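You operate a simulated robot arm through the tools that you are given. There is no shell and no other tool. Be economical: measure what you need, move in short steps, check, and stop when the job is done.

You run a simulated robot arm. Do the job below in one go: nothing can be reset, and whatever is moved stays where it is left.

TASK
Open the stock table drawer, put the white cork from the inside of the stock table drawer on the bench right of the rod rest, then shut the drawer. Open the cream drawer, fetch the teal drop and stand it in the inside of the cream drawer, then shut the drawer. Open the orange drawer, take the dark orange tile and put it in the inside of the orange drawer and shut the drawer again. Fetch the grey battery and set it in the teal tray. Fetch the green drop and stand it on the shelf under the packing table. Fetch the yellow hook tag and stand it on the top of the cooling rack. Take the green topped rod and leave it on the top of the packing table. Put the yellow topped rod on the bare top of the red bench. The order is free. Set down upright: teal drop, grey battery, green drop, yellow hook tag.
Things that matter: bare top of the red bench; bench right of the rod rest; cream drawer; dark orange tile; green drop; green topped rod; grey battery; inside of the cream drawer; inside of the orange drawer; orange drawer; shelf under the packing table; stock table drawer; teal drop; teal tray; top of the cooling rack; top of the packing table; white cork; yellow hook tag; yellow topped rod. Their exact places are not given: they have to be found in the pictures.

Only the result counts: the job must be done as asked and must still hold three seconds after the hand-in. Knocking over, shifting, dropping, spilling or breaking anything else fails it.

THE ROBOT
A 7-joint arm with a two-finger gripper on a trunk, on a base that drives. Base frame: it is fixed to the floor where the robot stands at the start and does not move with it; the origin is under the middle of the robot, x ahead of it, y to its left, z up. Readings come in m, rad, newtons and seconds.
With the tool pointing down near the work surface it reaches from about 0.1 to 0.68 m from the robot's upright axis, wherever it stands. Its first joint turns from -2.897 to 2.897 rad. Places, roughly: bare top of the red bench [1.4, -1.8, 1]; bench right of the rod rest (17x12 cm) [-0.6, -1.66, 0.84]; cream drawer [-0.2, 1.1, 0.7]; dark orange tile (6x6x2 cm) [-0.5, 1.2, 0.9]; green drop (3x3x12 cm) [-0.9, 1.8, 0.9]; green topped rod (4x4x41 cm) [1.4, -1.4, 1.3]; grey battery (6x5x8 cm) [-0.6, 1.5, 0.9]; inside of the cream drawer [-0.1, 1.1, 0.7]; inside of the orange drawer [-0.4, 1.5, 0.7]; orange drawer [-0.5, 1.5, 0.7]; shelf under the packing table [-0.3, 1.6, 0.4]; stock table drawer [0.6, 0.1, 0.7]; teal drop (3x3x8 cm) [-0.3, 1.1, 0.9]; teal tray (26x20x5 cm) [-0.7, 1.7, 0.9]; top of the cooling rack [-1.1, -1.1, 0.9]; top of the packing table [-0.4, 1.6, 0.8]; white cork (3x3x4 cm) [0.5, 0.1, 0.7]; yellow hook tag (3x4x11 cm) [-0.8, 1.9, 0.9]; yellow topped rod (3x3x33 cm) [1.3, -1.5, 1.3]. Payload 2.45 kg.
The TCP is the grasp point between the finger pads, 0.027 m short of the fingertips. In the tool frame z runs along the fingers and y along their closing line. The gripper opens to 0.08 m. The gripper's body begins 0.054 m behind the TCP.
Orientation is that of the tool frame in the base frame, as a unit quaternion [w, x, y, z]. With the fingers straight down and closing along the base's y, the tool's x points along the base's -x, its y along +y and its z along -z.

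THE INTERFACE
- The arm moves only by the tool play_rows. Its argument "deltas" is a list of rows, each a list of 6 numbers: the shift along the base's x, y, z in units of 25 mm (1.0 is 25 mm), then the turn, a rotation vector about the base's x, y, z in units of 4 degrees (1.0 is 4 degrees). In form: [[dx, dy, dz, wx, wy, wz], ...]. A call has 1 to 8 rows; each row shifts and turns the commanded pose from where the row before left it. "gripper" is the gripper command, from -1 (shut) to 1 (fully open), values between in proportion, set as the call begins (left out, the last holds). A call with a number of a shift or a turn outside -1 to 1 is refused whole. Each row takes 0.2 s and may step no farther than 0.05 m and 0.15 rad from the row before; otherwise, or with a gripper value out of range, the whole call is refused. Where a pose cannot be reached the arm comes as near as it can. A force on the tool above 40 N (or 10 N above the force at the start of the call, whichever is more), or a blocked arm, ends the call early, and 0.2 s more pass. Each finger travels about 0.153 m/s and halts on what it meets, pressing with about 25 N; the grip force reading is that of the motor and also rises with nothing between the fingers. The clock runs only during rows and for 0.2 s after the last one: add rows that do not move to give the fingers time. The reply holds the time, the measured pose of the TCP, the force on the tool along the base axes, the opening and the grip force, in the units named above and with some noise, with the torque about the TCP (base axes, N m) and any sound that the robot's microphone picked up, and new pictures: "views" is both (left out), scene, wrist or none.
- Cameras (640 x 400 px; columns grow to the right, rows downward): "scene" is now at [0.0065, 0.1916, 1.7791]; the picture's right is [0.85, -0.52, 0.00], its down [-0.49, -0.79, -0.36] and it looks along [0.19, 0.31, -0.93] (base axes); focal length 272 px, centre (320, 200). "wrist" rides on the gripper at [0.063, 0.012, -0.079] in the tool frame; the picture's right is [-0.19, 0.98, 0.00], its down [-0.72, -0.14, -0.68] and it looks along [-0.67, -0.13, 0.73] (tool axes); focal length 226 px, centre (320, 200).
- raise_lower(by): slides the trunk up (or, below 0, down) by that many m; the arm and the scene camera ride with it, the base frame stays. It gives what a move gives, with no picture.
- base_move(legs): drives the robot by 1 to 6 legs, each [ahead, turn to the left] in m and rad, along the robot's own axes; the way and the turn of a leg run together, so that a leg with both is an arc; at most 1.5 m and 3.142 rad a leg. The arm and the cameras ride along, it lands a little off, and it stops where it bumps. It gives what a move gives, and a new picture of the scene camera.
- aim_head(pan, tilt): turns the head with the scene camera to pan (to the left, within 2.094 rad either way) and tilt (down, from -0.506 to 1.204), counted from straight ahead of the robot. It gives what a move gives, and a new picture of the scene camera.
- probe_pixels(camera, pixels): for up to 12 pixels [column, row] of the newest picture of that camera ("zoom" is the newest enlarged one), the place [x, y, z] in the base frame of the surface seen there, good to about 0.002 m, but the place of the scene camera against the robot may be out by one fixed shift of up to 0.012 m in any direction. It takes no simulated time.
- enlarge(camera, box): a new picture of the part [left, top, right, bottom] of that camera's present view, enlarged. It takes no simulated time.
- hand_in(): hands the job in; it is judged then, once.

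Go step by step. Measure first, check grasps and placings, and put right what went wrong. The budget is 364 turns and 360 pictures, counting those below and the enlarged ones. Unless the task says otherwise, let go and move clear before handing in.

The tools are called after "Emit:" as name(argument=value, ...) on one line, values as JSON. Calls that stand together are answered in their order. play_rows: Moves the arm, as the interface text tells. Its arguments: {"type":"object","properties":{"deltas":{"type":"array"},"gripper":{"type":"number"},"views":{"type":"string","enum":["both","scene","wrist","none"]}},"required":["deltas"]} The other tools are called the same way: raise_lower (by) slides the trunk up or down; base_move (legs) drives the base; aim_head (pan, tilt) turns the head that bears the scene camera; probe_pixels (camera, pixels) gives the place of the surface under pixels of a picture; enlarge (camera, box) takes an enlarged picture of a part of a camera's view; hand_in () hands the job in.

At the start:

```text
time: 0.0
tool_pos: [-0.0973, 0.4016, 1.2674]
tool_rot: [0.0, 0.0, 1.0, 0.0]
contact_force: [-0.4, 0.0, 0.6]
moment: [0.02, 0.01, 0.02]
width: 0.08
grasp_force: 0.0
trunk travel left (down, up): [-0.425, 0.115]
robot x, y, heading: [0.0018, -0.0002, 0.004]
head pan, tilt: [1.019, 1.201]
```

scene: 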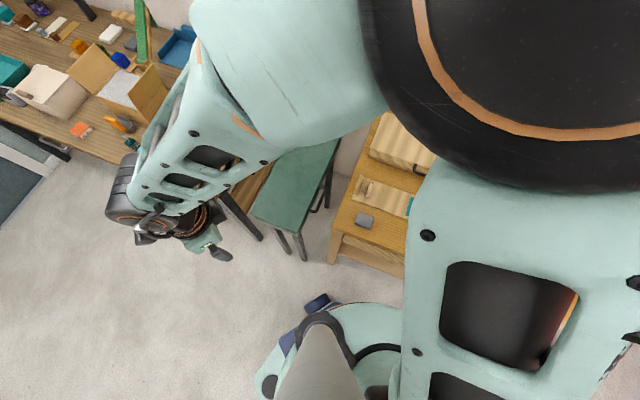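
wrist: 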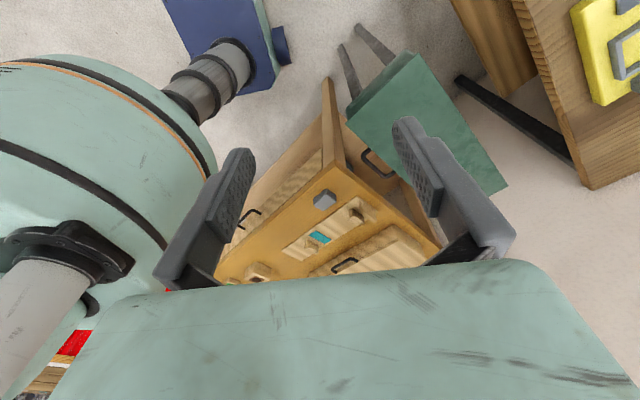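

The first picture shows the arm in the way and a long bench at upper left; I look around with the head to survey the room.

Emit:
aim_head(pan=1.9, tilt=0.6)

Emit:
aim_head(pan=0.2, tilt=0.8)

Emit:
aim_head(pan=-0.9, tilt=0.5)

Emit:
aim_head(pan=-2.0, tilt=0.6)

```text
time: 1.2
tool_pos: [-0.0967, 0.4016, 1.2685]
tool_rot: [0.0, 0.0, 1.0, 0.0]
contact_force: [-0.6, -0.3, 0.4]
moment: [-0.02, 0.0, -0.01]
width: 0.0799
grasp_force: 0.1
trunk travel left (down, up): [-0.425, 0.115]
robot x, y, heading: [0.0013, 0.0035, 0.002]
head pan, tilt: [1.901, 0.6]
```

scene: 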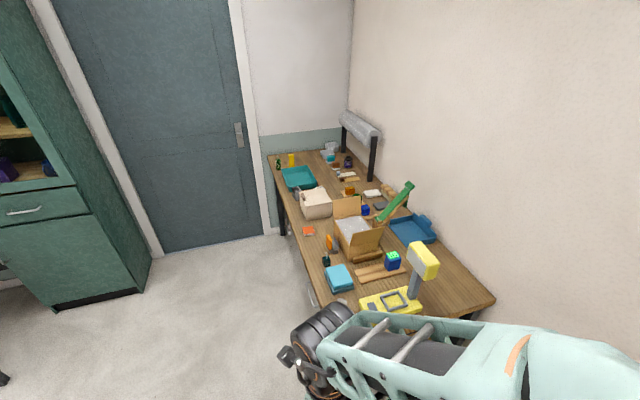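

```text
time: 2.9
tool_pos: [-0.0966, 0.4017, 1.268]
tool_rot: [0.002, 0.0, 1.0, 0.0]
contact_force: [0.9, -0.8, -0.2]
moment: [-0.03, 0.01, 0.04]
width: 0.0801
grasp_force: 0.1
trunk travel left (down, up): [-0.425, 0.115]
robot x, y, heading: [0.0003, -0.0027, 0.001]
head pan, tilt: [0.201, 0.799]
```

scene: 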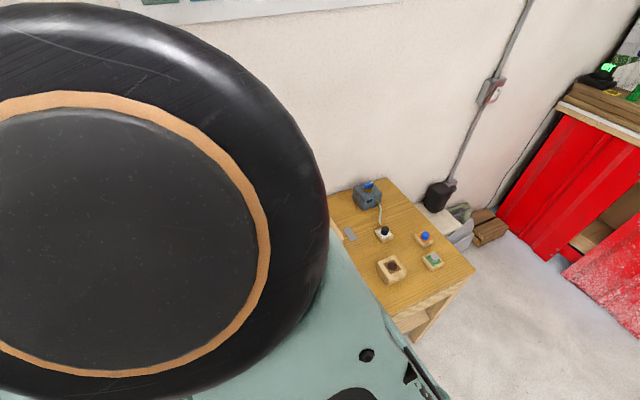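

```text
time: 4.2
tool_pos: [-0.0964, 0.4011, 1.2671]
tool_rot: [0.0, -0.001, 1.0, 0.0]
contact_force: [-0.8, 0.2, 0.3]
moment: [0.0, -0.02, 0.0]
width: 0.0796
grasp_force: 0.1
trunk travel left (down, up): [-0.425, 0.115]
robot x, y, heading: [-0.0024, -0.0009, 0.002]
head pan, tilt: [-0.901, 0.499]
```

scene: 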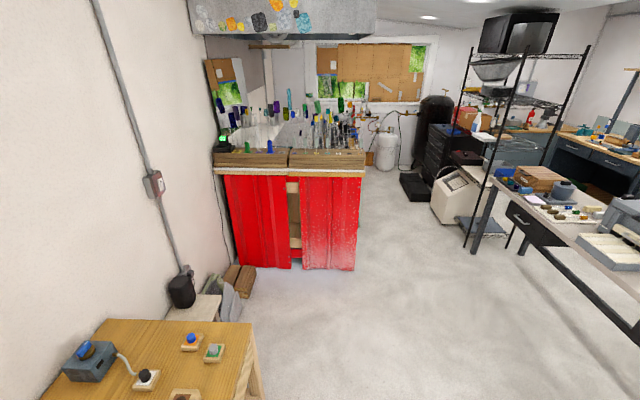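

```text
time: 5.6
tool_pos: [-0.097, 0.4005, 1.2681]
tool_rot: [0.0, 0.0, 1.0, 0.0]
contact_force: [-0.6, 0.8, -0.5]
moment: [-0.03, 0.03, 0.01]
width: 0.08
grasp_force: 0.1
trunk travel left (down, up): [-0.425, 0.115]
robot x, y, heading: [0.0024, -0.0013, -0.001]
head pan, tilt: [-2.0, 0.6]
```

scene: 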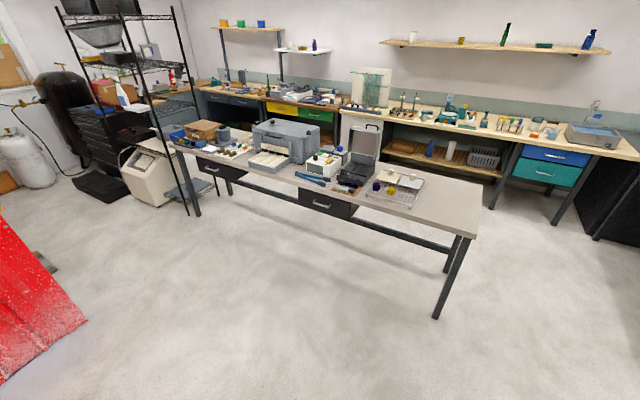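

The last view shows a long grey table and a wall bench behind; I enlarge parts of it and probe to place cooling rack and rod rest.

Emit:
enlarge(camera="scene", box=[160, 90, 480, 290])

Emit:
enlarge(camera="scene", box=[340, 60, 640, 200])

Emit:
probe_pixels(camera="scene", pixels=[[460, 195], [395, 190], [330, 165], [210, 150], [260, 150], [405, 112], [470, 120], [530, 130], [550, 155], [320, 200], [410, 175], [300, 110]])

```text
2.00 times, centred on (320, 190) of scene
```

zoom: 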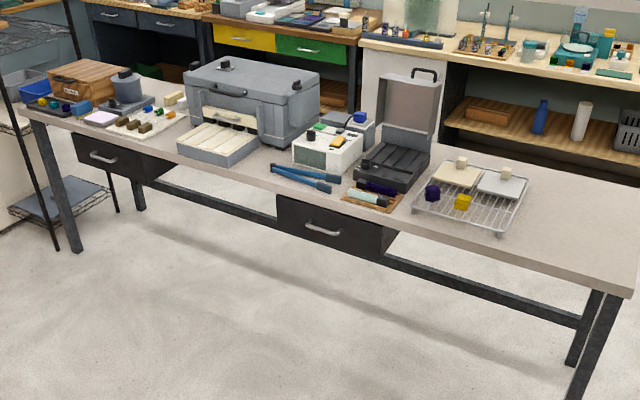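

```text
2.13 times, centred on (490, 130) of scene
```

zoom: 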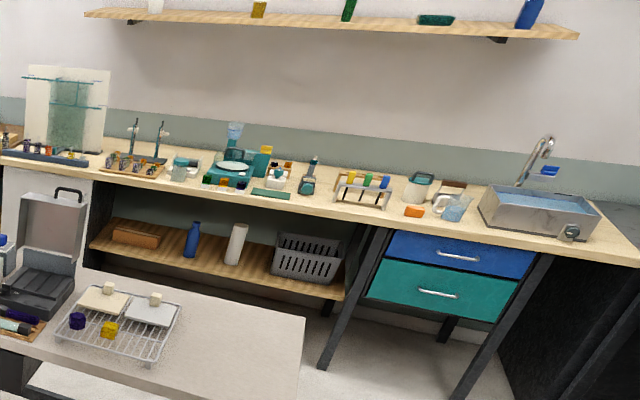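

```text
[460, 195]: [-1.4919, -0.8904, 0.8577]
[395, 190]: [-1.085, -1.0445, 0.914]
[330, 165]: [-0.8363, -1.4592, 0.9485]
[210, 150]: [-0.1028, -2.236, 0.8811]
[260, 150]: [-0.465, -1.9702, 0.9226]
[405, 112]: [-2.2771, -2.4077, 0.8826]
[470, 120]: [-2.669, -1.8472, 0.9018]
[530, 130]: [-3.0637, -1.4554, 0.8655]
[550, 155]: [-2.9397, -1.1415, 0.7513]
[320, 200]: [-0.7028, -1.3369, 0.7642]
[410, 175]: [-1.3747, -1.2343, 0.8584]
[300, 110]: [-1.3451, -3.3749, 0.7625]
```

I see the grey table runs from about (-1.5,-0.9) to (0,-2.3). I back the base off to view the stock table in front.

Emit:
base_move(legs=[[-0.5, 0.0]])

Emit:
aim_head(pan=0.0, tilt=0.7)

Emit:
aim_head(pan=-0.5, tilt=0.7)

```text
time: 8.6
tool_pos: [-0.6052, 0.4008, 1.2667]
tool_rot: [0.0, 0.0, 1.0, 0.0]
contact_force: [1.2, -0.8, 0.1]
moment: [-0.01, -0.03, 0.01]
width: 0.08
grasp_force: 0.1
trunk travel left (down, up): [-0.425, 0.115]
robot x, y, heading: [-0.5038, -0.0014, 0.0]
head pan, tilt: [-2.0, 0.6]
```

scene: 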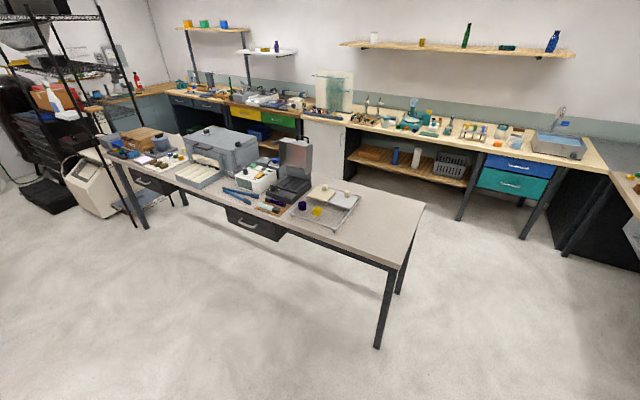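

```text
time: 10.5
tool_pos: [-0.603, 0.4006, 1.2685]
tool_rot: [0.0, -0.001, 1.0, 0.0]
contact_force: [-0.1, -0.3, -1.0]
moment: [0.04, -0.03, 0.01]
width: 0.0798
grasp_force: 0.0
trunk travel left (down, up): [-0.425, 0.115]
robot x, y, heading: [-0.5049, -0.0009, 0.001]
head pan, tilt: [0.0, 0.7]
```

scene: 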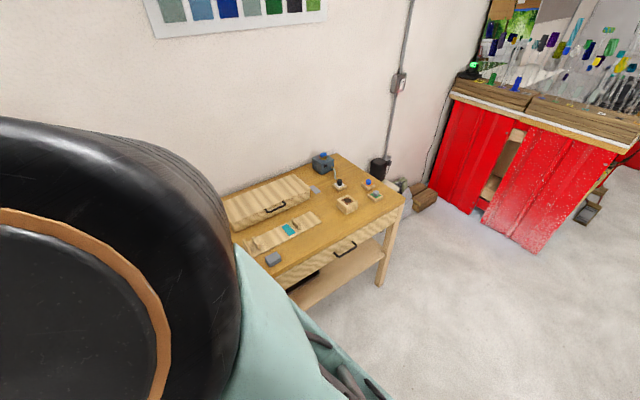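

```text
time: 11.4
tool_pos: [-0.604, 0.401, 1.2679]
tool_rot: [0.0, -0.001, 1.0, 0.0]
contact_force: [-0.6, -0.3, 0.4]
moment: [-0.03, 0.0, 0.01]
width: 0.08
grasp_force: 0.0
trunk travel left (down, up): [-0.425, 0.115]
robot x, y, heading: [-0.5054, 0.0005, -0.0]
head pan, tilt: [-0.499, 0.7]
```

scene: 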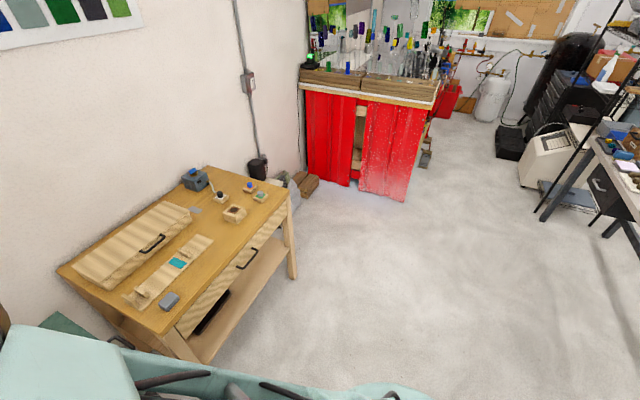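

The stock table is at lower left with the drawer handle at (248,258). I enlarge it and probe.

Emit:
enlarge(camera="scene", box=[50, 150, 310, 350])

Emit:
probe_pixels(camera="scene", pixels=[[235, 265], [248, 258], [258, 252], [290, 192], [193, 329], [185, 325], [275, 235], [240, 300], [208, 168], [60, 270], [230, 272], [275, 225]])

Emit:
enlarge(camera="scene", box=[280, 0, 480, 200])

```text
2.00 times, centred on (180, 250) of scene
```

zoom: 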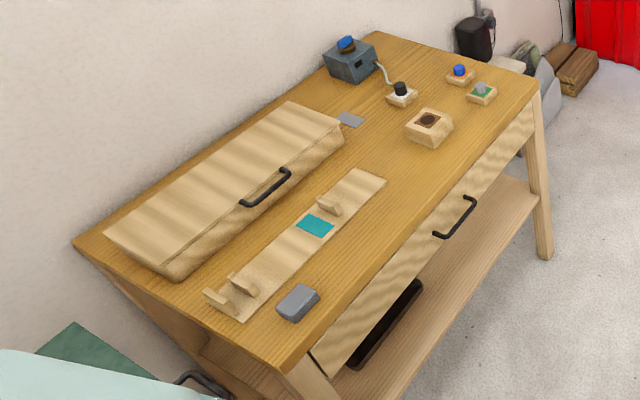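

```text
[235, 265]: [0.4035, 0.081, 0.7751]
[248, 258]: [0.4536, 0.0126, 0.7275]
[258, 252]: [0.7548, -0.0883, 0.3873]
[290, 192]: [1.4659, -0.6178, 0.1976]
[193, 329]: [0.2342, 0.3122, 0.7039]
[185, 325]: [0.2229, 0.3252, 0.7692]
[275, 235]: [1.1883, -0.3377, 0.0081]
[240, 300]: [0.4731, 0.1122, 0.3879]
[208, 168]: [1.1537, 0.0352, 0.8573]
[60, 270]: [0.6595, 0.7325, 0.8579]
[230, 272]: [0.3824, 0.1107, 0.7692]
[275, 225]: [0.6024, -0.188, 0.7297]
```

```text
2.00 times, centred on (380, 100) of scene
```

zoom: 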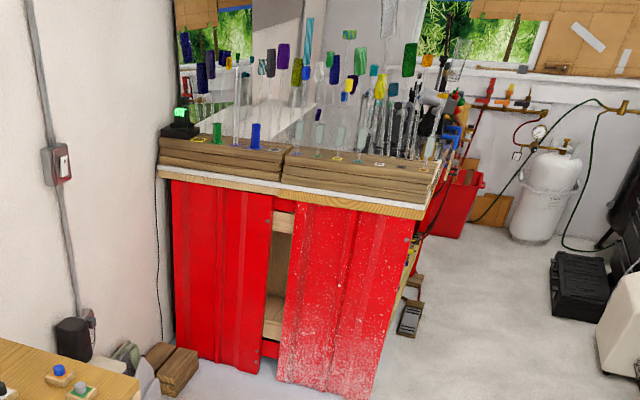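

The drawer face runs along (0.593,-0.805) with outward normal (-0.805,-0.593). I drive to stand squarely in front of the handle.

Emit:
base_move(legs=[[0, -0.804], [0.563, 0], [0, 1.44]])

Emit:
aim_head(pan=-0.1, tilt=0.95)

```text
time: 20.4
tool_pos: [-0.4296, -0.1386, 1.2677]
tool_rot: [0.001, -0.308, 0.951, 0.0]
contact_force: [-0.6, -0.6, 0.9]
moment: [0.0, -0.02, -0.02]
width: 0.0802
grasp_force: 0.0
trunk travel left (down, up): [-0.425, 0.115]
robot x, y, heading: [-0.1131, -0.4094, 0.632]
head pan, tilt: [-0.499, 0.7]
```

scene: 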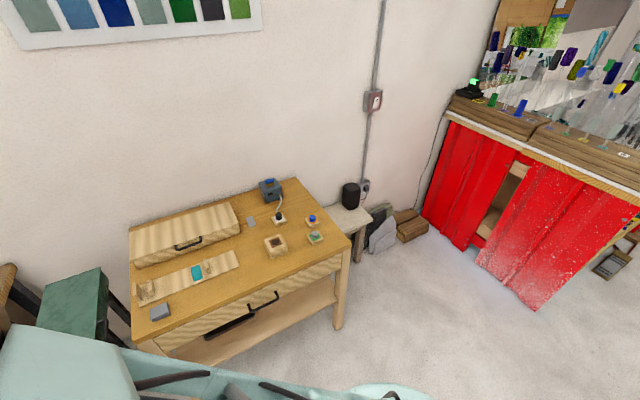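

```text
time: 21.3
tool_pos: [-0.4283, -0.1382, 1.2666]
tool_rot: [0.0, -0.308, 0.951, 0.0]
contact_force: [0.9, -0.8, 0.3]
moment: [-0.02, -0.01, -0.02]
width: 0.0799
grasp_force: 0.1
trunk travel left (down, up): [-0.425, 0.115]
robot x, y, heading: [-0.1152, -0.4077, 0.622]
head pan, tilt: [-0.099, 0.949]
```

scene: 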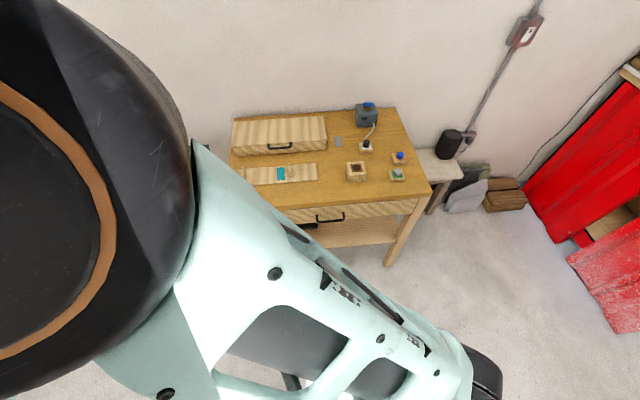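

The handle is at (330,217). I enlarge it to probe the bar.

Emit:
enlarge(camera="scene", box=[290, 195, 370, 245])

```text
8.00 times, centred on (330, 220) of scene
```

zoom: 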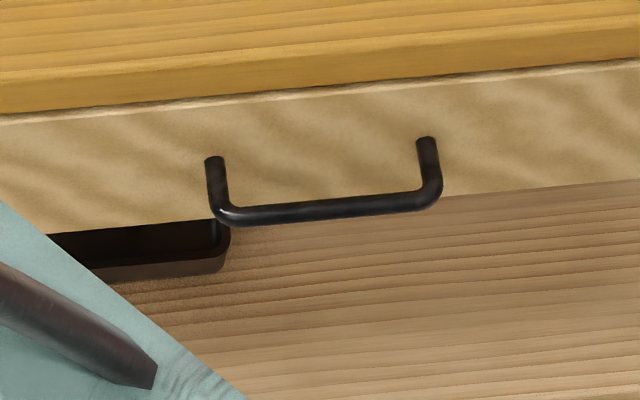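

Emit:
probe_pixels(camera="zoom", pixels=[[260, 213], [325, 207], [400, 200], [214, 170], [427, 150], [230, 135], [400, 120], [320, 160], [325, 60], [325, 90], [100, 130], [600, 100]])

```text
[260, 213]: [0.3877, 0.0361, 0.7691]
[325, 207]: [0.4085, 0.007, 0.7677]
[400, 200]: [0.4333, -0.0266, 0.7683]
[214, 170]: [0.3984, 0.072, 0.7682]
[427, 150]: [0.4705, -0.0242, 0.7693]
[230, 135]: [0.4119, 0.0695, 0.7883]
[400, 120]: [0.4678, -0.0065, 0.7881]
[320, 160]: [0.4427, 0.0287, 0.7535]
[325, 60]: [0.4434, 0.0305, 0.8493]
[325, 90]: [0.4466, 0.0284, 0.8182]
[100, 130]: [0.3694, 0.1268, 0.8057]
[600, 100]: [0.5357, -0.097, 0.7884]
```

The bar centre is near (0.411,0.007,0.764), 4 cm off the face. I swing the tool forward, high, to hook the bar later.

Emit:
play_rows(deltas=[[1, 0.14, 0, 0, 0, 0], [1, 0.14, 0, 0, 0, 0], [1, 0.14, 0, 0, 0, 0], [1, 0.14, 0, 0, 0, 0], [1, 0.14, 0, 0, 0, 0], [1, 0.14, 0, 0, 0, 0], [1, 0.14, 0, 0, 0, 0], [1, 0.14, 0, 0, 0, 0]], gripper=-1, views="none")

Emit:
play_rows(deltas=[[1, 0.14, 0, 0, 0, 0], [1, 0.14, 0, 0, 0, 0], [1, 0.14, 0, 0, 0, 0], [1, 0.14, 0, 0, 0, 0], [1, 0.14, 0, 0, 0, 0], [1, 0.14, 0, 0, 0, 0], [1, 0.14, 0, 0, 0, 0], [1, 0.14, 0, 0, 0, 0]], views="none")

Emit:
play_rows(deltas=[[1, 0.14, -0.5, 0, 0, 0], [1, 0.14, -0.5, 0, 0, 0], [1, 0.14, -0.5, 0, 0, 0], [1, 0.14, -0.5, 0, 0, 0], [1, 0.14, -0.5, 0, 0, 0], [1, 0.14, -0.5, 0, 0, 0], [1, 0.14, -0.5, 0, 0, 0], [1, 0.14, -0.5, 0, 0, 0]], views="both")

```text
time: 23.1
tool_pos: [-0.226, -0.111, 1.2665]
tool_rot: [-0.001, -0.307, 0.952, 0.0]
contact_force: [-0.1, 0.1, 0.2]
moment: [0.0, 0.02, -0.02]
width: 0.0
grasp_force: 25.4
trunk travel left (down, up): [-0.425, 0.115]
robot x, y, heading: [-0.1154, -0.4073, 0.626]
head pan, tilt: [-0.099, 0.949]
```

```text
time: 24.9
tool_pos: [-0.0275, -0.0839, 1.2674]
tool_rot: [-0.001, -0.308, 0.951, 0.001]
contact_force: [-0.2, 0.0, 0.0]
moment: [-0.01, 0.0, -0.01]
width: 0.0
grasp_force: 25.4
trunk travel left (down, up): [-0.425, 0.115]
robot x, y, heading: [-0.1157, -0.4055, 0.629]
head pan, tilt: [-0.099, 0.949]
```

```text
time: 26.7
tool_pos: [0.1727, -0.0548, 1.1668]
tool_rot: [0.0, -0.308, 0.951, 0.0]
contact_force: [0.3, -0.2, -0.1]
moment: [0.0, 0.02, 0.0]
width: 0.0
grasp_force: 25.1
trunk travel left (down, up): [-0.425, 0.115]
robot x, y, heading: [-0.1123, -0.4068, 0.624]
head pan, tilt: [-0.099, 0.949]
```

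scene: 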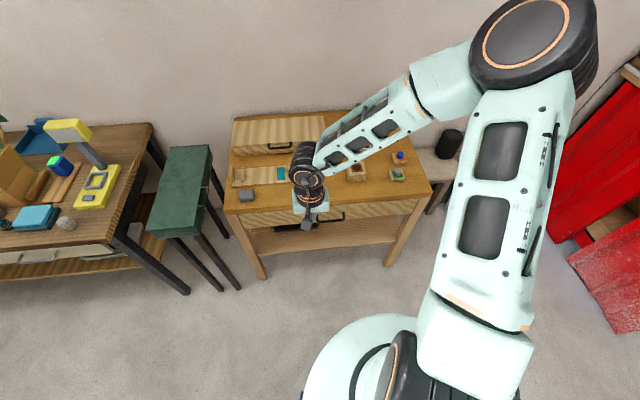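
wrist: 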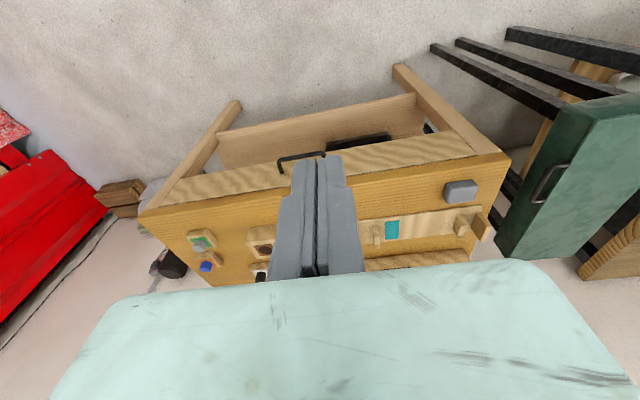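

The wrist view shows the handle near (300,160). I probe it with the wrist camera to check the scene shift.

Emit:
enlarge(camera="wrist", box=[250, 130, 350, 192])

Emit:
probe_pixels(camera="wrist", pixels=[[290, 157], [300, 155], [316, 154], [279, 160], [281, 171], [250, 165], [380, 160], [395, 230]])

Emit:
probe_pixels(camera="scene", pixels=[[281, 171], [247, 196]])

Emit:
probe_pixels(camera="wrist", pixels=[[391, 231], [460, 189]])

```text
6.40 times, centred on (300, 161) of wrist
```

zoom: 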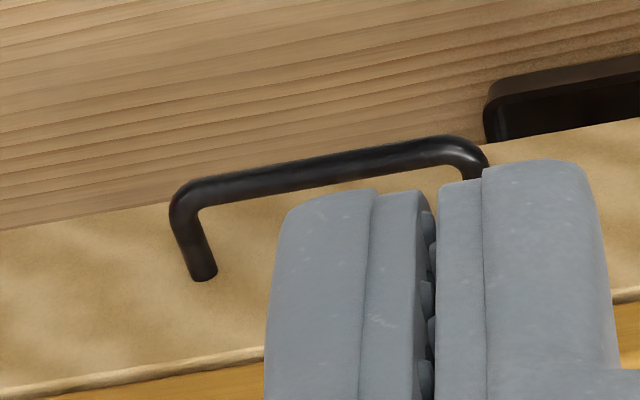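

```text
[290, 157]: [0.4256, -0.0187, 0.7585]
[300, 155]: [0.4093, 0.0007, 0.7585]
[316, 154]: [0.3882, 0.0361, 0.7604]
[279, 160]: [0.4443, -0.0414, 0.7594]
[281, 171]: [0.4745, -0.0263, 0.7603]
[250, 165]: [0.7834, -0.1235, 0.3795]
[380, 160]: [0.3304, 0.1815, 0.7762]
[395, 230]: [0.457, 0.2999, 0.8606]
```

```text
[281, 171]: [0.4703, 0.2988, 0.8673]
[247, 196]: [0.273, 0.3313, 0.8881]
```

```text
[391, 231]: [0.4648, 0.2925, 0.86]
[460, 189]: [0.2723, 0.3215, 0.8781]
```

The wrist camera shows the true bar at n=-0.3315, z≈0.755 (scene reads about 9 mm high). I drive 6 cm nearer.

Emit:
base_move(legs=[[0.06, 0.0]])

```text
time: 27.6
tool_pos: [0.2151, -0.0228, 1.1691]
tool_rot: [0.001, -0.308, 0.951, 0.001]
contact_force: [0.2, 0.2, -0.3]
moment: [0.02, -0.05, -0.02]
width: 0.0
grasp_force: 25.2
trunk travel left (down, up): [-0.425, 0.115]
robot x, y, heading: [-0.0687, -0.3736, 0.625]
head pan, tilt: [-0.099, 0.949]
```

scene: 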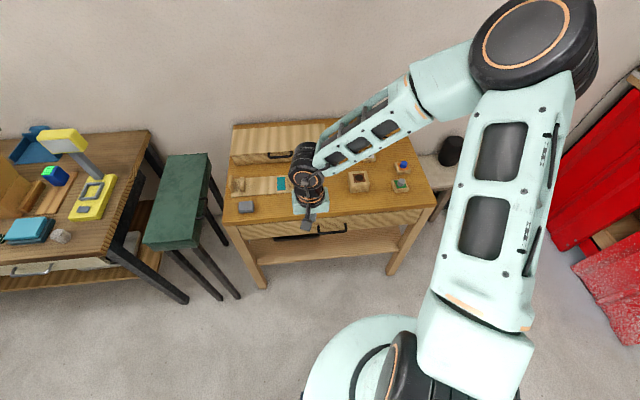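

Now I approach above the gap behind the bar with a 12° tilt.

Emit:
play_rows(deltas=[[0.856, 0.132, -0.956, 0.176, -0.243, 0], [0.856, 0.132, -0.956, 0.176, -0.243, 0], [0.856, 0.132, -0.956, 0.176, -0.243, 0], [0.856, 0.132, -0.956, 0.176, -0.243, 0], [0.856, 0.132, -0.956, 0.176, -0.243, 0], [0.856, 0.132, -0.956, 0.176, -0.243, 0], [0.856, 0.132, -0.956, 0.176, -0.243, 0], [0.856, 0.132, -0.956, 0.176, -0.243, 0]], views="none")

Emit:
play_rows(deltas=[[0.856, 0.132, -0.956, 0.176, -0.243, 0], [0.856, 0.132, -0.956, 0.176, -0.243, 0], [0, 0, 0, 0, 0, 0]])

```text
time: 29.4
tool_pos: [0.3874, 0.0062, 0.9759]
tool_rot: [0.08, -0.308, 0.948, 0.025]
contact_force: [0.3, -0.1, 0.1]
moment: [0.0, 0.0, -0.05]
width: 0.0001
grasp_force: 24.6
trunk travel left (down, up): [-0.425, 0.115]
robot x, y, heading: [-0.0692, -0.3746, 0.622]
head pan, tilt: [-0.099, 0.949]
```

```text
time: 30.2
tool_pos: [0.4323, 0.0122, 0.9282]
tool_rot: [0.1, -0.308, 0.945, 0.033]
contact_force: [-0.1, -0.5, 0.3]
moment: [0.0, -0.01, 0.0]
width: 0.0
grasp_force: 24.6
trunk travel left (down, up): [-0.425, 0.115]
robot x, y, heading: [-0.0707, -0.3735, 0.626]
head pan, tilt: [-0.099, 0.949]
```

scene: 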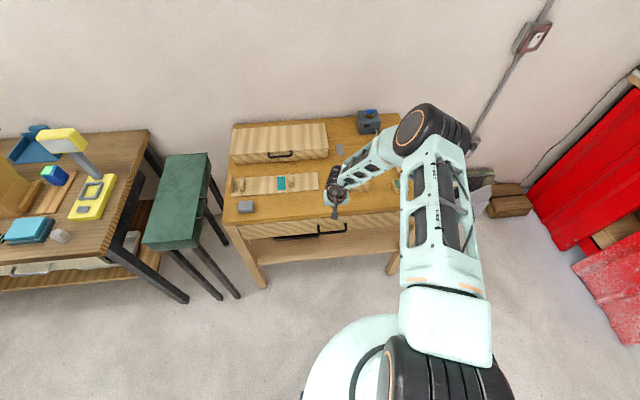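
wrist: 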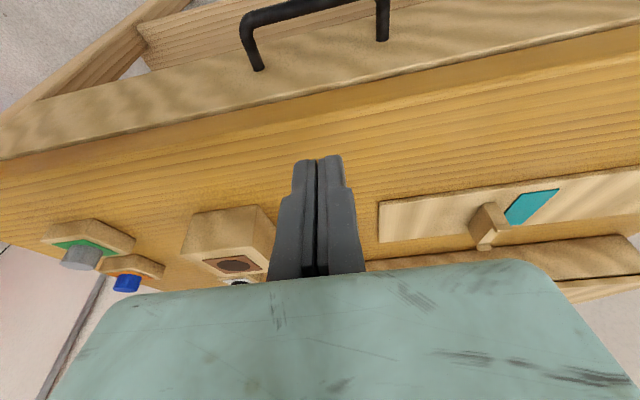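

I recheck the bar and face now with close wrist probes.

Emit:
probe_pixels(camera="wrist", pixels=[[290, 10], [320, 6], [260, 22], [250, 45], [258, 68], [382, 38], [300, 70], [300, 105], [330, 45]])

```text
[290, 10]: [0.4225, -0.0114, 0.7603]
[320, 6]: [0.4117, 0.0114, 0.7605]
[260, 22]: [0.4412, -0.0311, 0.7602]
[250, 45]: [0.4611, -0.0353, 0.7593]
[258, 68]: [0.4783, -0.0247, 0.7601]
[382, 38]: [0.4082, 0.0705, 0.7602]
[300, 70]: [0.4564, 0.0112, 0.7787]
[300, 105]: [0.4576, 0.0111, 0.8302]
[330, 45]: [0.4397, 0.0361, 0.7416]
```

The gap spans n -0.341 to -0.3745 and the fingers are at -0.355, centred. I lower straight into it.

Emit:
play_rows(deltas=[[0, 0, -0.96, 0, 0, 0], [0, 0, -0.96, 0, 0, 0], [0, 0, -0.96, 0, 0, 0], [0, 0, -0.96, 0, 0, 0], [0, 0, -0.96, 0, 0, 0], [0, 0, -0.96, 0, 0, 0], [0, 0, -0.96, 0, 0, 0]])

```text
time: 31.8
tool_pos: [0.4289, 0.011, 0.7816]
tool_rot: [0.1, -0.307, 0.946, 0.033]
contact_force: [-14.7, -13.9, 21.2]
moment: [1.48, -1.16, 0.27]
width: 0.0
grasp_force: 25.2
trunk travel left (down, up): [-0.425, 0.115]
robot x, y, heading: [-0.0722, -0.3732, 0.627]
head pan, tilt: [-0.099, 0.949]
stopped in row 7: the force on the tool passed its limit at 101 N (the readings are from after the stop); the commanded pose is now the measured one
```

scene: 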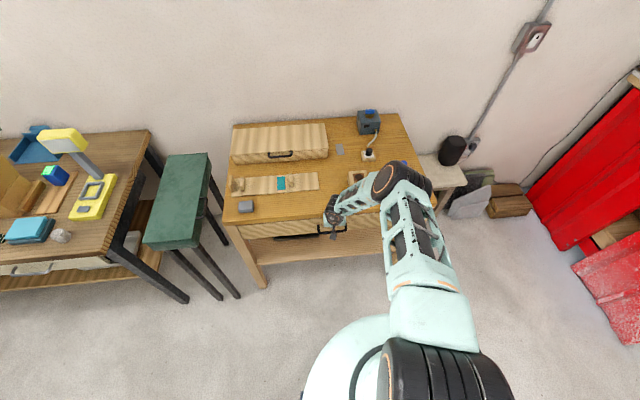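
wrist: 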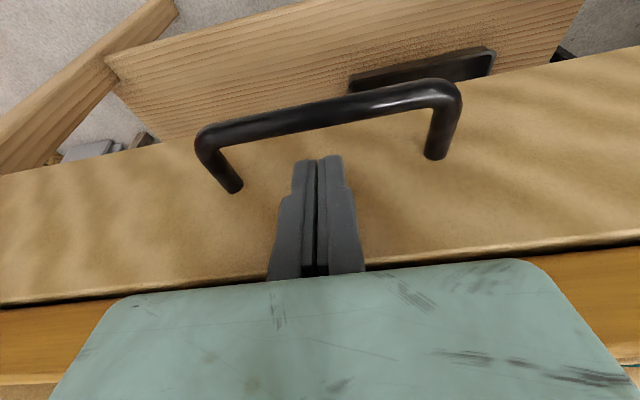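

The hand's body touched the table edge (push outward and up). I rise, tilt 13° more and lower again.

Emit:
play_rows(deltas=[[0, 0, 1, 0, 0, 0], [0, 0, 1, 0, 0, 0], [-0.106, -0.08, 0, 0.643, -0.873, 0], [0, 0, 0, 0.643, -0.873, 0], [0, 0, 0, 0.643, -0.873, 0], [0, 0, 0, 0, 0, 0]], views="none")

Emit:
play_rows(deltas=[[0, 0, -0.9, 0, 0, 0], [0, 0, -0.9, 0, 0, 0], [0, 0, -0.9, 0, 0, 0], [0, 0, 0, 0, 0, 0]])

```text
time: 33.1
tool_pos: [0.4293, 0.0107, 0.8286]
tool_rot: [0.206, -0.301, 0.929, 0.069]
contact_force: [-0.7, 0.0, -0.4]
moment: [-0.01, -0.05, -0.01]
width: 0.0
grasp_force: 24.9
trunk travel left (down, up): [-0.425, 0.115]
robot x, y, heading: [-0.0716, -0.3764, 0.623]
head pan, tilt: [-0.099, 0.949]
```

```text
time: 34.1
tool_pos: [0.4285, 0.0108, 0.7628]
tool_rot: [0.206, -0.301, 0.929, 0.069]
contact_force: [-0.4, -0.5, -0.1]
moment: [-0.01, 0.01, 0.01]
width: 0.0
grasp_force: 24.8
trunk travel left (down, up): [-0.425, 0.115]
robot x, y, heading: [-0.0661, -0.372, 0.626]
head pan, tilt: [-0.099, 0.949]
```

scene: 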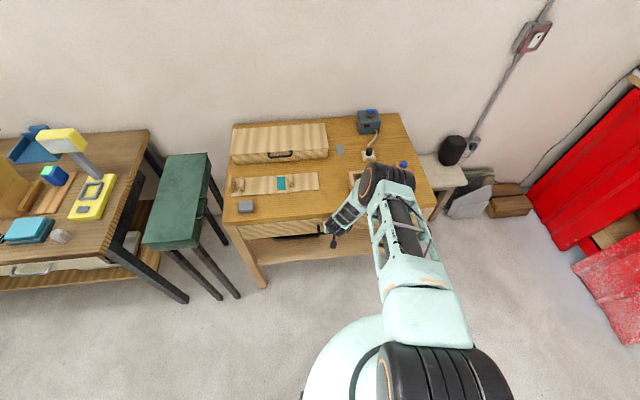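
wrist: 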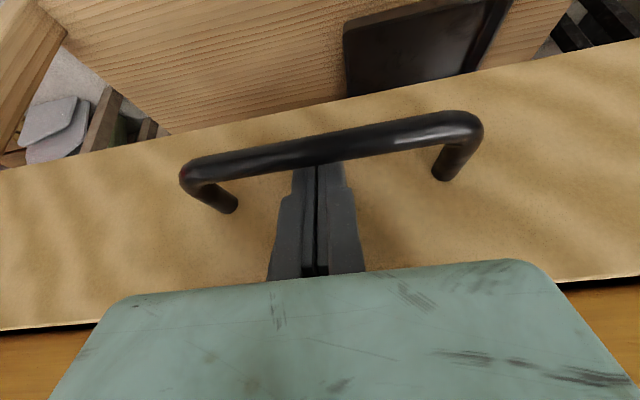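

The fingertips are hidden behind the bar at (320,150): hooked. I dip 5 mm and pull along the outward normal.

Emit:
play_rows(deltas=[[0, 0, -0.2, 0, 0, 0], [-0.4, -0.3, 0, 0, 0, 0], [-0.8, -0.59, 0, 0, 0, 0], [-0.8, -0.59, 0, 0, 0, 0], [-0.8, -0.59, 0, 0, 0, 0], [-0.8, -0.59, 0, 0, 0, 0], [-0.8, -0.59, 0, 0, 0, 0], [-0.8, -0.59, 0, 0, 0, 0]])

```text
time: 36.0
tool_pos: [0.2977, -0.087, 0.7568]
tool_rot: [0.206, -0.301, 0.928, 0.069]
contact_force: [1.2, 0.1, -0.4]
moment: [0.04, -0.03, 0.03]
width: 0.0001
grasp_force: 29.8
trunk travel left (down, up): [-0.425, 0.115]
robot x, y, heading: [-0.0694, -0.3769, 0.628]
head pan, tilt: [-0.099, 0.949]
```

scene: 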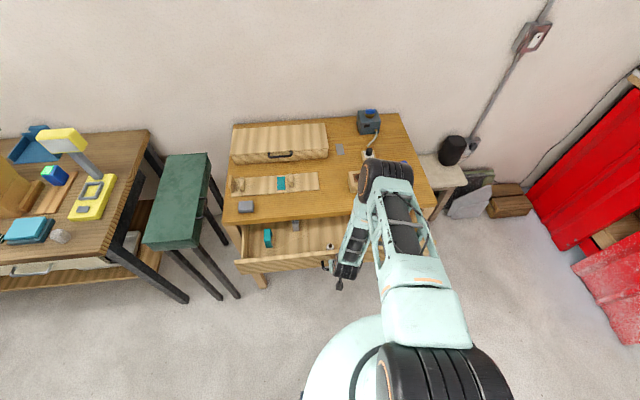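
wrist: 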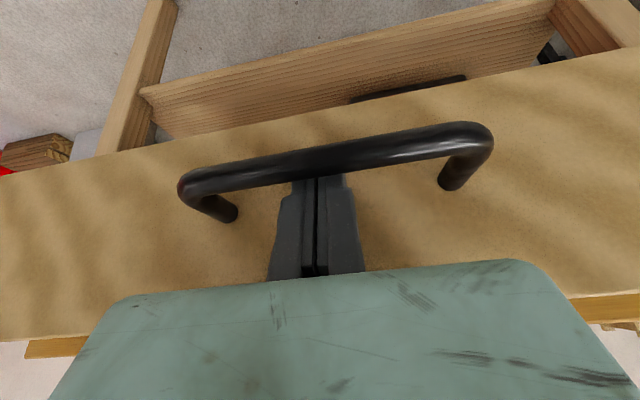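

The drawer opens smoothly; I pull ~6 cm more, then lift out and look inside.

Emit:
play_rows(deltas=[[-0.8, -0.59, 0, 0, 0, 0], [-0.8, -0.59, 0, 0, 0, 0], [0, 0, 0, 0, 0, 0], [0.25, 0.2, 0, 0, 0, 0], [0, 0, 1, 0, 0, 0], [0, 0, 1, 0, 0, 0], [0, 0, 1, 0, 0, 0], [0, 0, 1, 0, 0, 0]])

Emit:
enlarge(camera="scene", box=[220, 200, 380, 300])

```text
time: 37.8
tool_pos: [0.2649, -0.1108, 0.857]
tool_rot: [0.205, -0.302, 0.928, 0.068]
contact_force: [0.3, -0.5, 1.6]
moment: [0.04, -0.01, 0.01]
width: 0.0001
grasp_force: 29.5
trunk travel left (down, up): [-0.425, 0.115]
robot x, y, heading: [-0.0679, -0.3749, 0.629]
head pan, tilt: [-0.099, 0.949]
```

scene: 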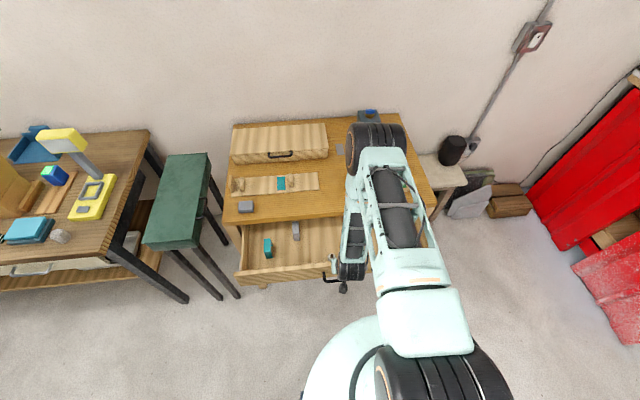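
wrist: 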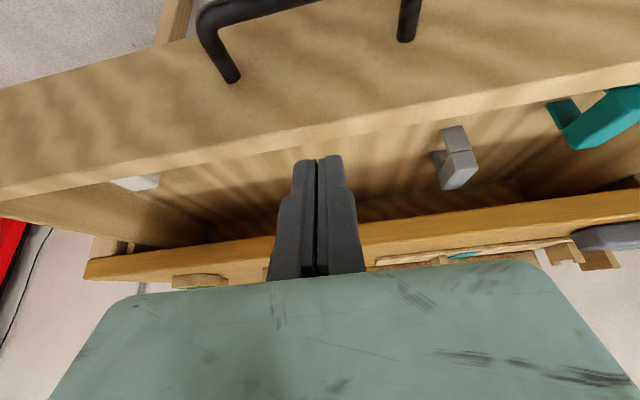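

```text
4.00 times, centred on (300, 250) of scene
```

zoom: 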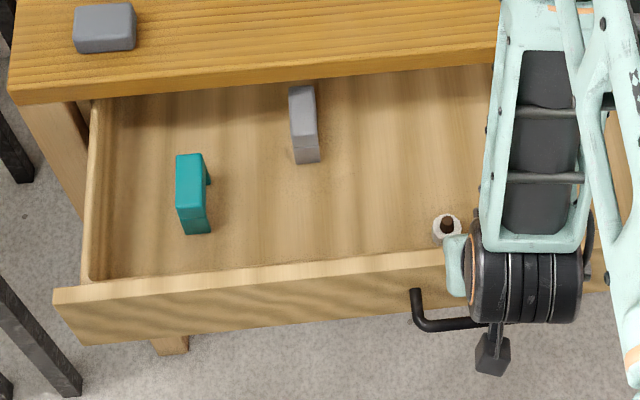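

A white cork with a brown middle sits near the drawer front at zoom (447,228). I level the tool and rise to view it with the wrist camera.

Emit:
play_rows(deltas=[[-0.3, -0.2, 0.8, -0.618, 0.838, 0], [-0.3, -0.2, 0.8, -0.618, 0.838, 0], [-0.3, -0.2, 0.8, -0.618, 0.838, 0], [-0.3, -0.2, 0.8, -0.618, 0.838, 0], [-0.3, -0.2, 0.8, -0.618, 0.838, 0], [-0.3, -0.2, 0.8, -0.618, 0.838, 0], [0, 0, 0, 0, 0, 0]], gripper=1)

```text
time: 39.4
tool_pos: [0.2204, -0.1395, 0.9769]
tool_rot: [0.001, -0.308, 0.951, 0.0]
contact_force: [0.5, 1.1, 0.8]
moment: [0.0, -0.05, 0.05]
width: 0.08
grasp_force: 0.0
trunk travel left (down, up): [-0.425, 0.115]
robot x, y, heading: [-0.0708, -0.3738, 0.625]
head pan, tilt: [-0.099, 0.949]
```

scene: 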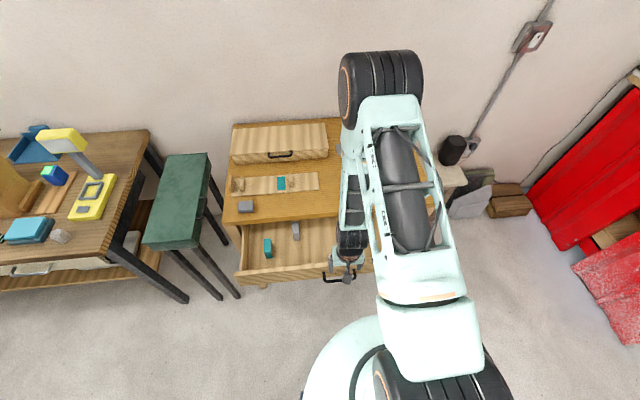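
wrist: 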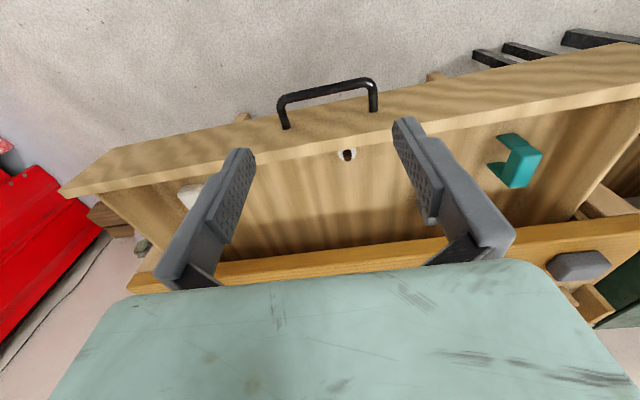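

I zoom on the two white things at (347,154) and (190,192).

Emit:
enlarge(camera="wrist", box=[160, 120, 400, 270])

Emit:
probe_pixels(camera="wrist", pixels=[[347, 154], [342, 153], [353, 152], [347, 149], [190, 192], [300, 180], [300, 153], [347, 141], [187, 185]])

```text
2.67 times, centred on (280, 195) of wrist
```

zoom: 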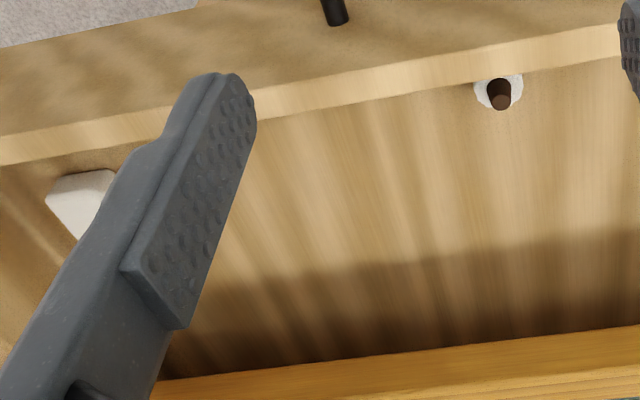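

```text
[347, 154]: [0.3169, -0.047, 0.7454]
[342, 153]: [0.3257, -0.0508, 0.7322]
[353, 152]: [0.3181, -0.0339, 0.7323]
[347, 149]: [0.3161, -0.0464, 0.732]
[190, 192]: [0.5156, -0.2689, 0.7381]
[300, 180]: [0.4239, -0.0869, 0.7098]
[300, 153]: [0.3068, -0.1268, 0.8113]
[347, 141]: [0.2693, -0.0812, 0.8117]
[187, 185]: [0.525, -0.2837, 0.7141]
```

The cork stands at about (0.319,-0.044), floor 0.71. I probe the panel's inner edge for clearance.

Emit:
probe_pixels(camera="zoom", pixels=[[400, 75], [400, 88], [400, 94], [400, 97], [400, 100], [400, 105], [490, 70], [500, 83], [478, 92], [522, 88], [500, 78]])

```text
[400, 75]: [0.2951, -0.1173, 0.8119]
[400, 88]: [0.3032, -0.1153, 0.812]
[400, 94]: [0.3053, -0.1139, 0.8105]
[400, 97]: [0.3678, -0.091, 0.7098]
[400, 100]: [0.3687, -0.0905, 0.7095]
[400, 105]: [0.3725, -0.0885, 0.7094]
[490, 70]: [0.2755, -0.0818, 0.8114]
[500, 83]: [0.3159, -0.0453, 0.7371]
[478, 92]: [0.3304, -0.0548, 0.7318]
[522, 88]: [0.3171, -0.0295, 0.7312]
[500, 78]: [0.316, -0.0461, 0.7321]
```

Clearance is fine with a slight 10° lean away from the panel. I move above the cork.

Emit:
play_rows(deltas=[[0.824, 0.776, -0.4, -0.297, 0.403, 0], [0.824, 0.776, -0.4, -0.297, 0.403, 0], [0.824, 0.776, -0.4, -0.297, 0.403, 0], [0.824, 0.776, -0.4, -0.297, 0.403, 0], [0.824, 0.776, -0.4, -0.297, 0.403, 0], [0, 0, -0.98, 0, 0, 0], [0, 0, -0.98, 0, 0, 0], [0, 0, -0.98, 0, 0, 0]])

```text
time: 41.1
tool_pos: [0.3241, -0.0427, 0.8553]
tool_rot: [-0.081, -0.309, 0.947, -0.028]
contact_force: [0.0, -0.2, 0.6]
moment: [0.0, -0.02, -0.04]
width: 0.0801
grasp_force: 0.0
trunk travel left (down, up): [-0.425, 0.115]
robot x, y, heading: [-0.0714, -0.3755, 0.629]
head pan, tilt: [-0.099, 0.949]
```

scene: 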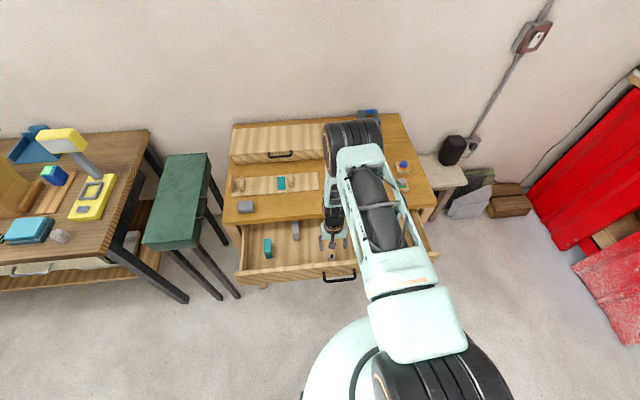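
wrist: 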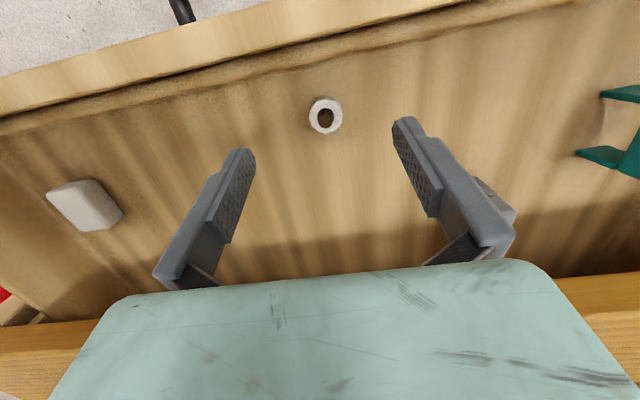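

The cork is at (325,115) between the fingers; I measure its rim for centre.

Emit:
probe_pixels(camera="wrist", pixels=[[312, 115], [339, 114], [325, 99], [327, 129], [325, 117]])

```text
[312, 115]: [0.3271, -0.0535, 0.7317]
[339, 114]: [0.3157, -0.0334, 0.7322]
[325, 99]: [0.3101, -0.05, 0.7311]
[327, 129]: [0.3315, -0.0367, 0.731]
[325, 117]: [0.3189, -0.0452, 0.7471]
```

Centre is (0.321,-0.043), matching. I lower and close.

Emit:
play_rows(deltas=[[0, 0, -0.888, 0, 0, 0], [0, 0, -0.888, 0, 0, 0], [0, 0, -0.888, 0, 0, 0], [0, 0, -0.888, 0, 0, 0], [0, 0, -0.888, 0, 0, 0]], views="wrist")

Emit:
play_rows(deltas=[[0, 0, 0, 0, 0, 0], [0, 0, 0, 0, 0, 0], [0, 0, 0, 0, 0, 0]], gripper=-1, views="wrist")

```text
time: 42.4
tool_pos: [0.3274, -0.0385, 0.7503]
tool_rot: [-0.077, -0.308, 0.948, -0.026]
contact_force: [-1.1, -0.5, 23.5]
moment: [-0.09, -0.02, 0.02]
width: 0.0774
grasp_force: 0.1
trunk travel left (down, up): [-0.425, 0.115]
robot x, y, heading: [-0.0697, -0.3736, 0.621]
head pan, tilt: [-0.099, 0.949]
stopped in row 5: the force on the tool passed its limit at 65 N (the readings are from after the stop); the commanded pose is now the measured one
```

wrist: 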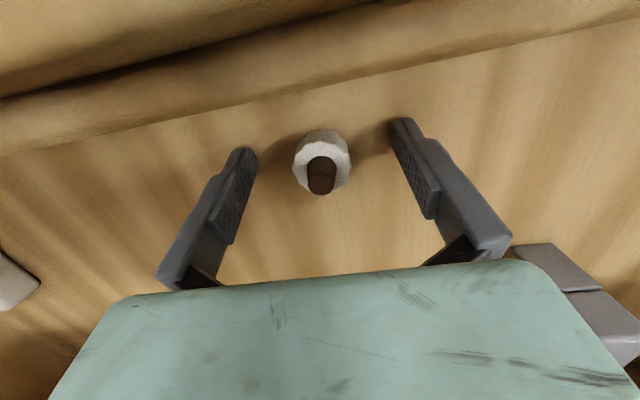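

```text
time: 43.2
tool_pos: [0.3258, -0.0403, 0.7475]
tool_rot: [-0.079, -0.308, 0.948, -0.026]
contact_force: [-0.4, 0.7, -0.5]
moment: [0.01, -0.02, -0.01]
width: 0.0274
grasp_force: 24.8
trunk travel left (down, up): [-0.425, 0.115]
robot x, y, heading: [-0.071, -0.3764, 0.626]
head pan, tilt: [-0.099, 0.949]
```

wrist: 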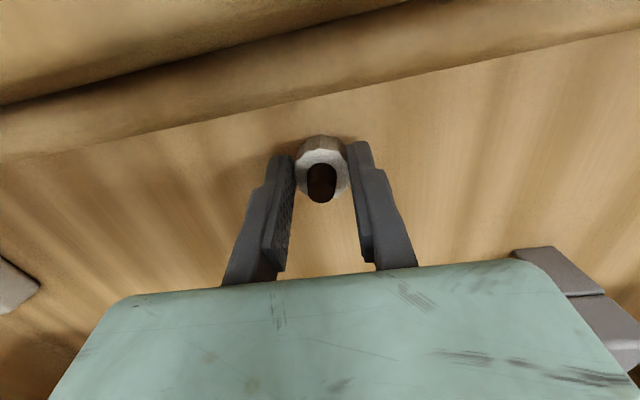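

Cork gripped (width 0.0274). I lift straight, level the tool, and retract.

Emit:
play_rows(deltas=[[0, 0, 0.6, 0, 0, 0], [0, 0, 1, 0, 0, 0], [0, 0, 1, 0, 0, 0], [0, 0, 1, 0, 0, 0], [0, 0, 1, 0, 0, 0], [-0.5, -0.4, 1, 0.49, -0.67, 0], [-0.8, -0.6, 1, 0.49, -0.67, 0], [-0.8, -0.6, 1, 0.49, -0.67, 0]], views="none")

Emit:
play_rows(deltas=[[-0.8, -0.6, 1, 0, 0, 0], [-0.8, -0.6, 1, 0, 0, 0], [-0.8, -0.6, 1, 0, 0, 0], [-0.8, -0.6, 1, 0, 0, 0], [-0.8, -0.6, 1, 0, 0, 0], [-0.8, -0.6, 1, 0, 0, 0]], views="wrist")

Emit:
base_move(legs=[[-0.3, 0], [0, -2.12], [0.68, 0], [0, -0.742]])

```text
time: 45.0
tool_pos: [0.275, -0.0795, 0.9365]
tool_rot: [0.005, -0.308, 0.951, 0.002]
contact_force: [-0.1, -0.6, -0.2]
moment: [0.03, -0.02, 0.0]
width: 0.027
grasp_force: 25.3
trunk travel left (down, up): [-0.425, 0.115]
robot x, y, heading: [-0.0678, -0.3716, 0.627]
head pan, tilt: [-0.099, 0.949]
```

```text
time: 46.4
tool_pos: [0.1616, -0.1628, 1.0851]
tool_rot: [0.003, -0.309, 0.951, 0.001]
contact_force: [-0.2, -0.5, -0.2]
moment: [0.02, 0.01, 0.0]
width: 0.027
grasp_force: 25.1
out of reach, approached as far as the arm can: row 6
trunk travel left (down, up): [-0.425, 0.115]
robot x, y, heading: [-0.0698, -0.3732, 0.619]
head pan, tilt: [-0.099, 0.949]
```

wrist: 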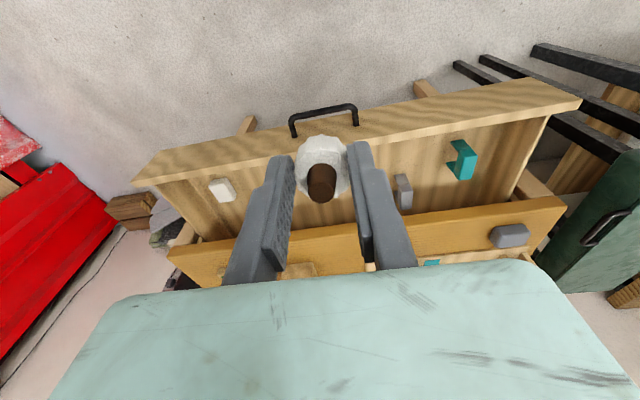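

```text
time: 59.0
tool_pos: [-0.3935, -1.5021, 1.0845]
tool_rot: [0.002, 0.891, 0.454, -0.003]
contact_force: [-0.2, -0.4, 0.2]
moment: [0.01, 0.01, 0.02]
width: 0.0269
grasp_force: 24.8
trunk travel left (down, up): [-0.425, 0.115]
robot x, y, heading: [-0.2368, -1.228, -2.209]
head pan, tilt: [-0.099, 0.949]
```

scene: 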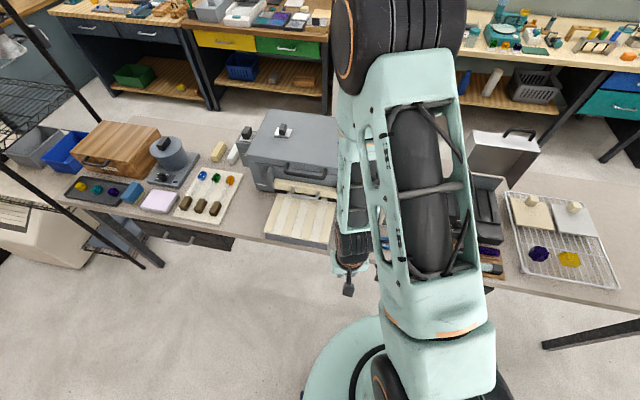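

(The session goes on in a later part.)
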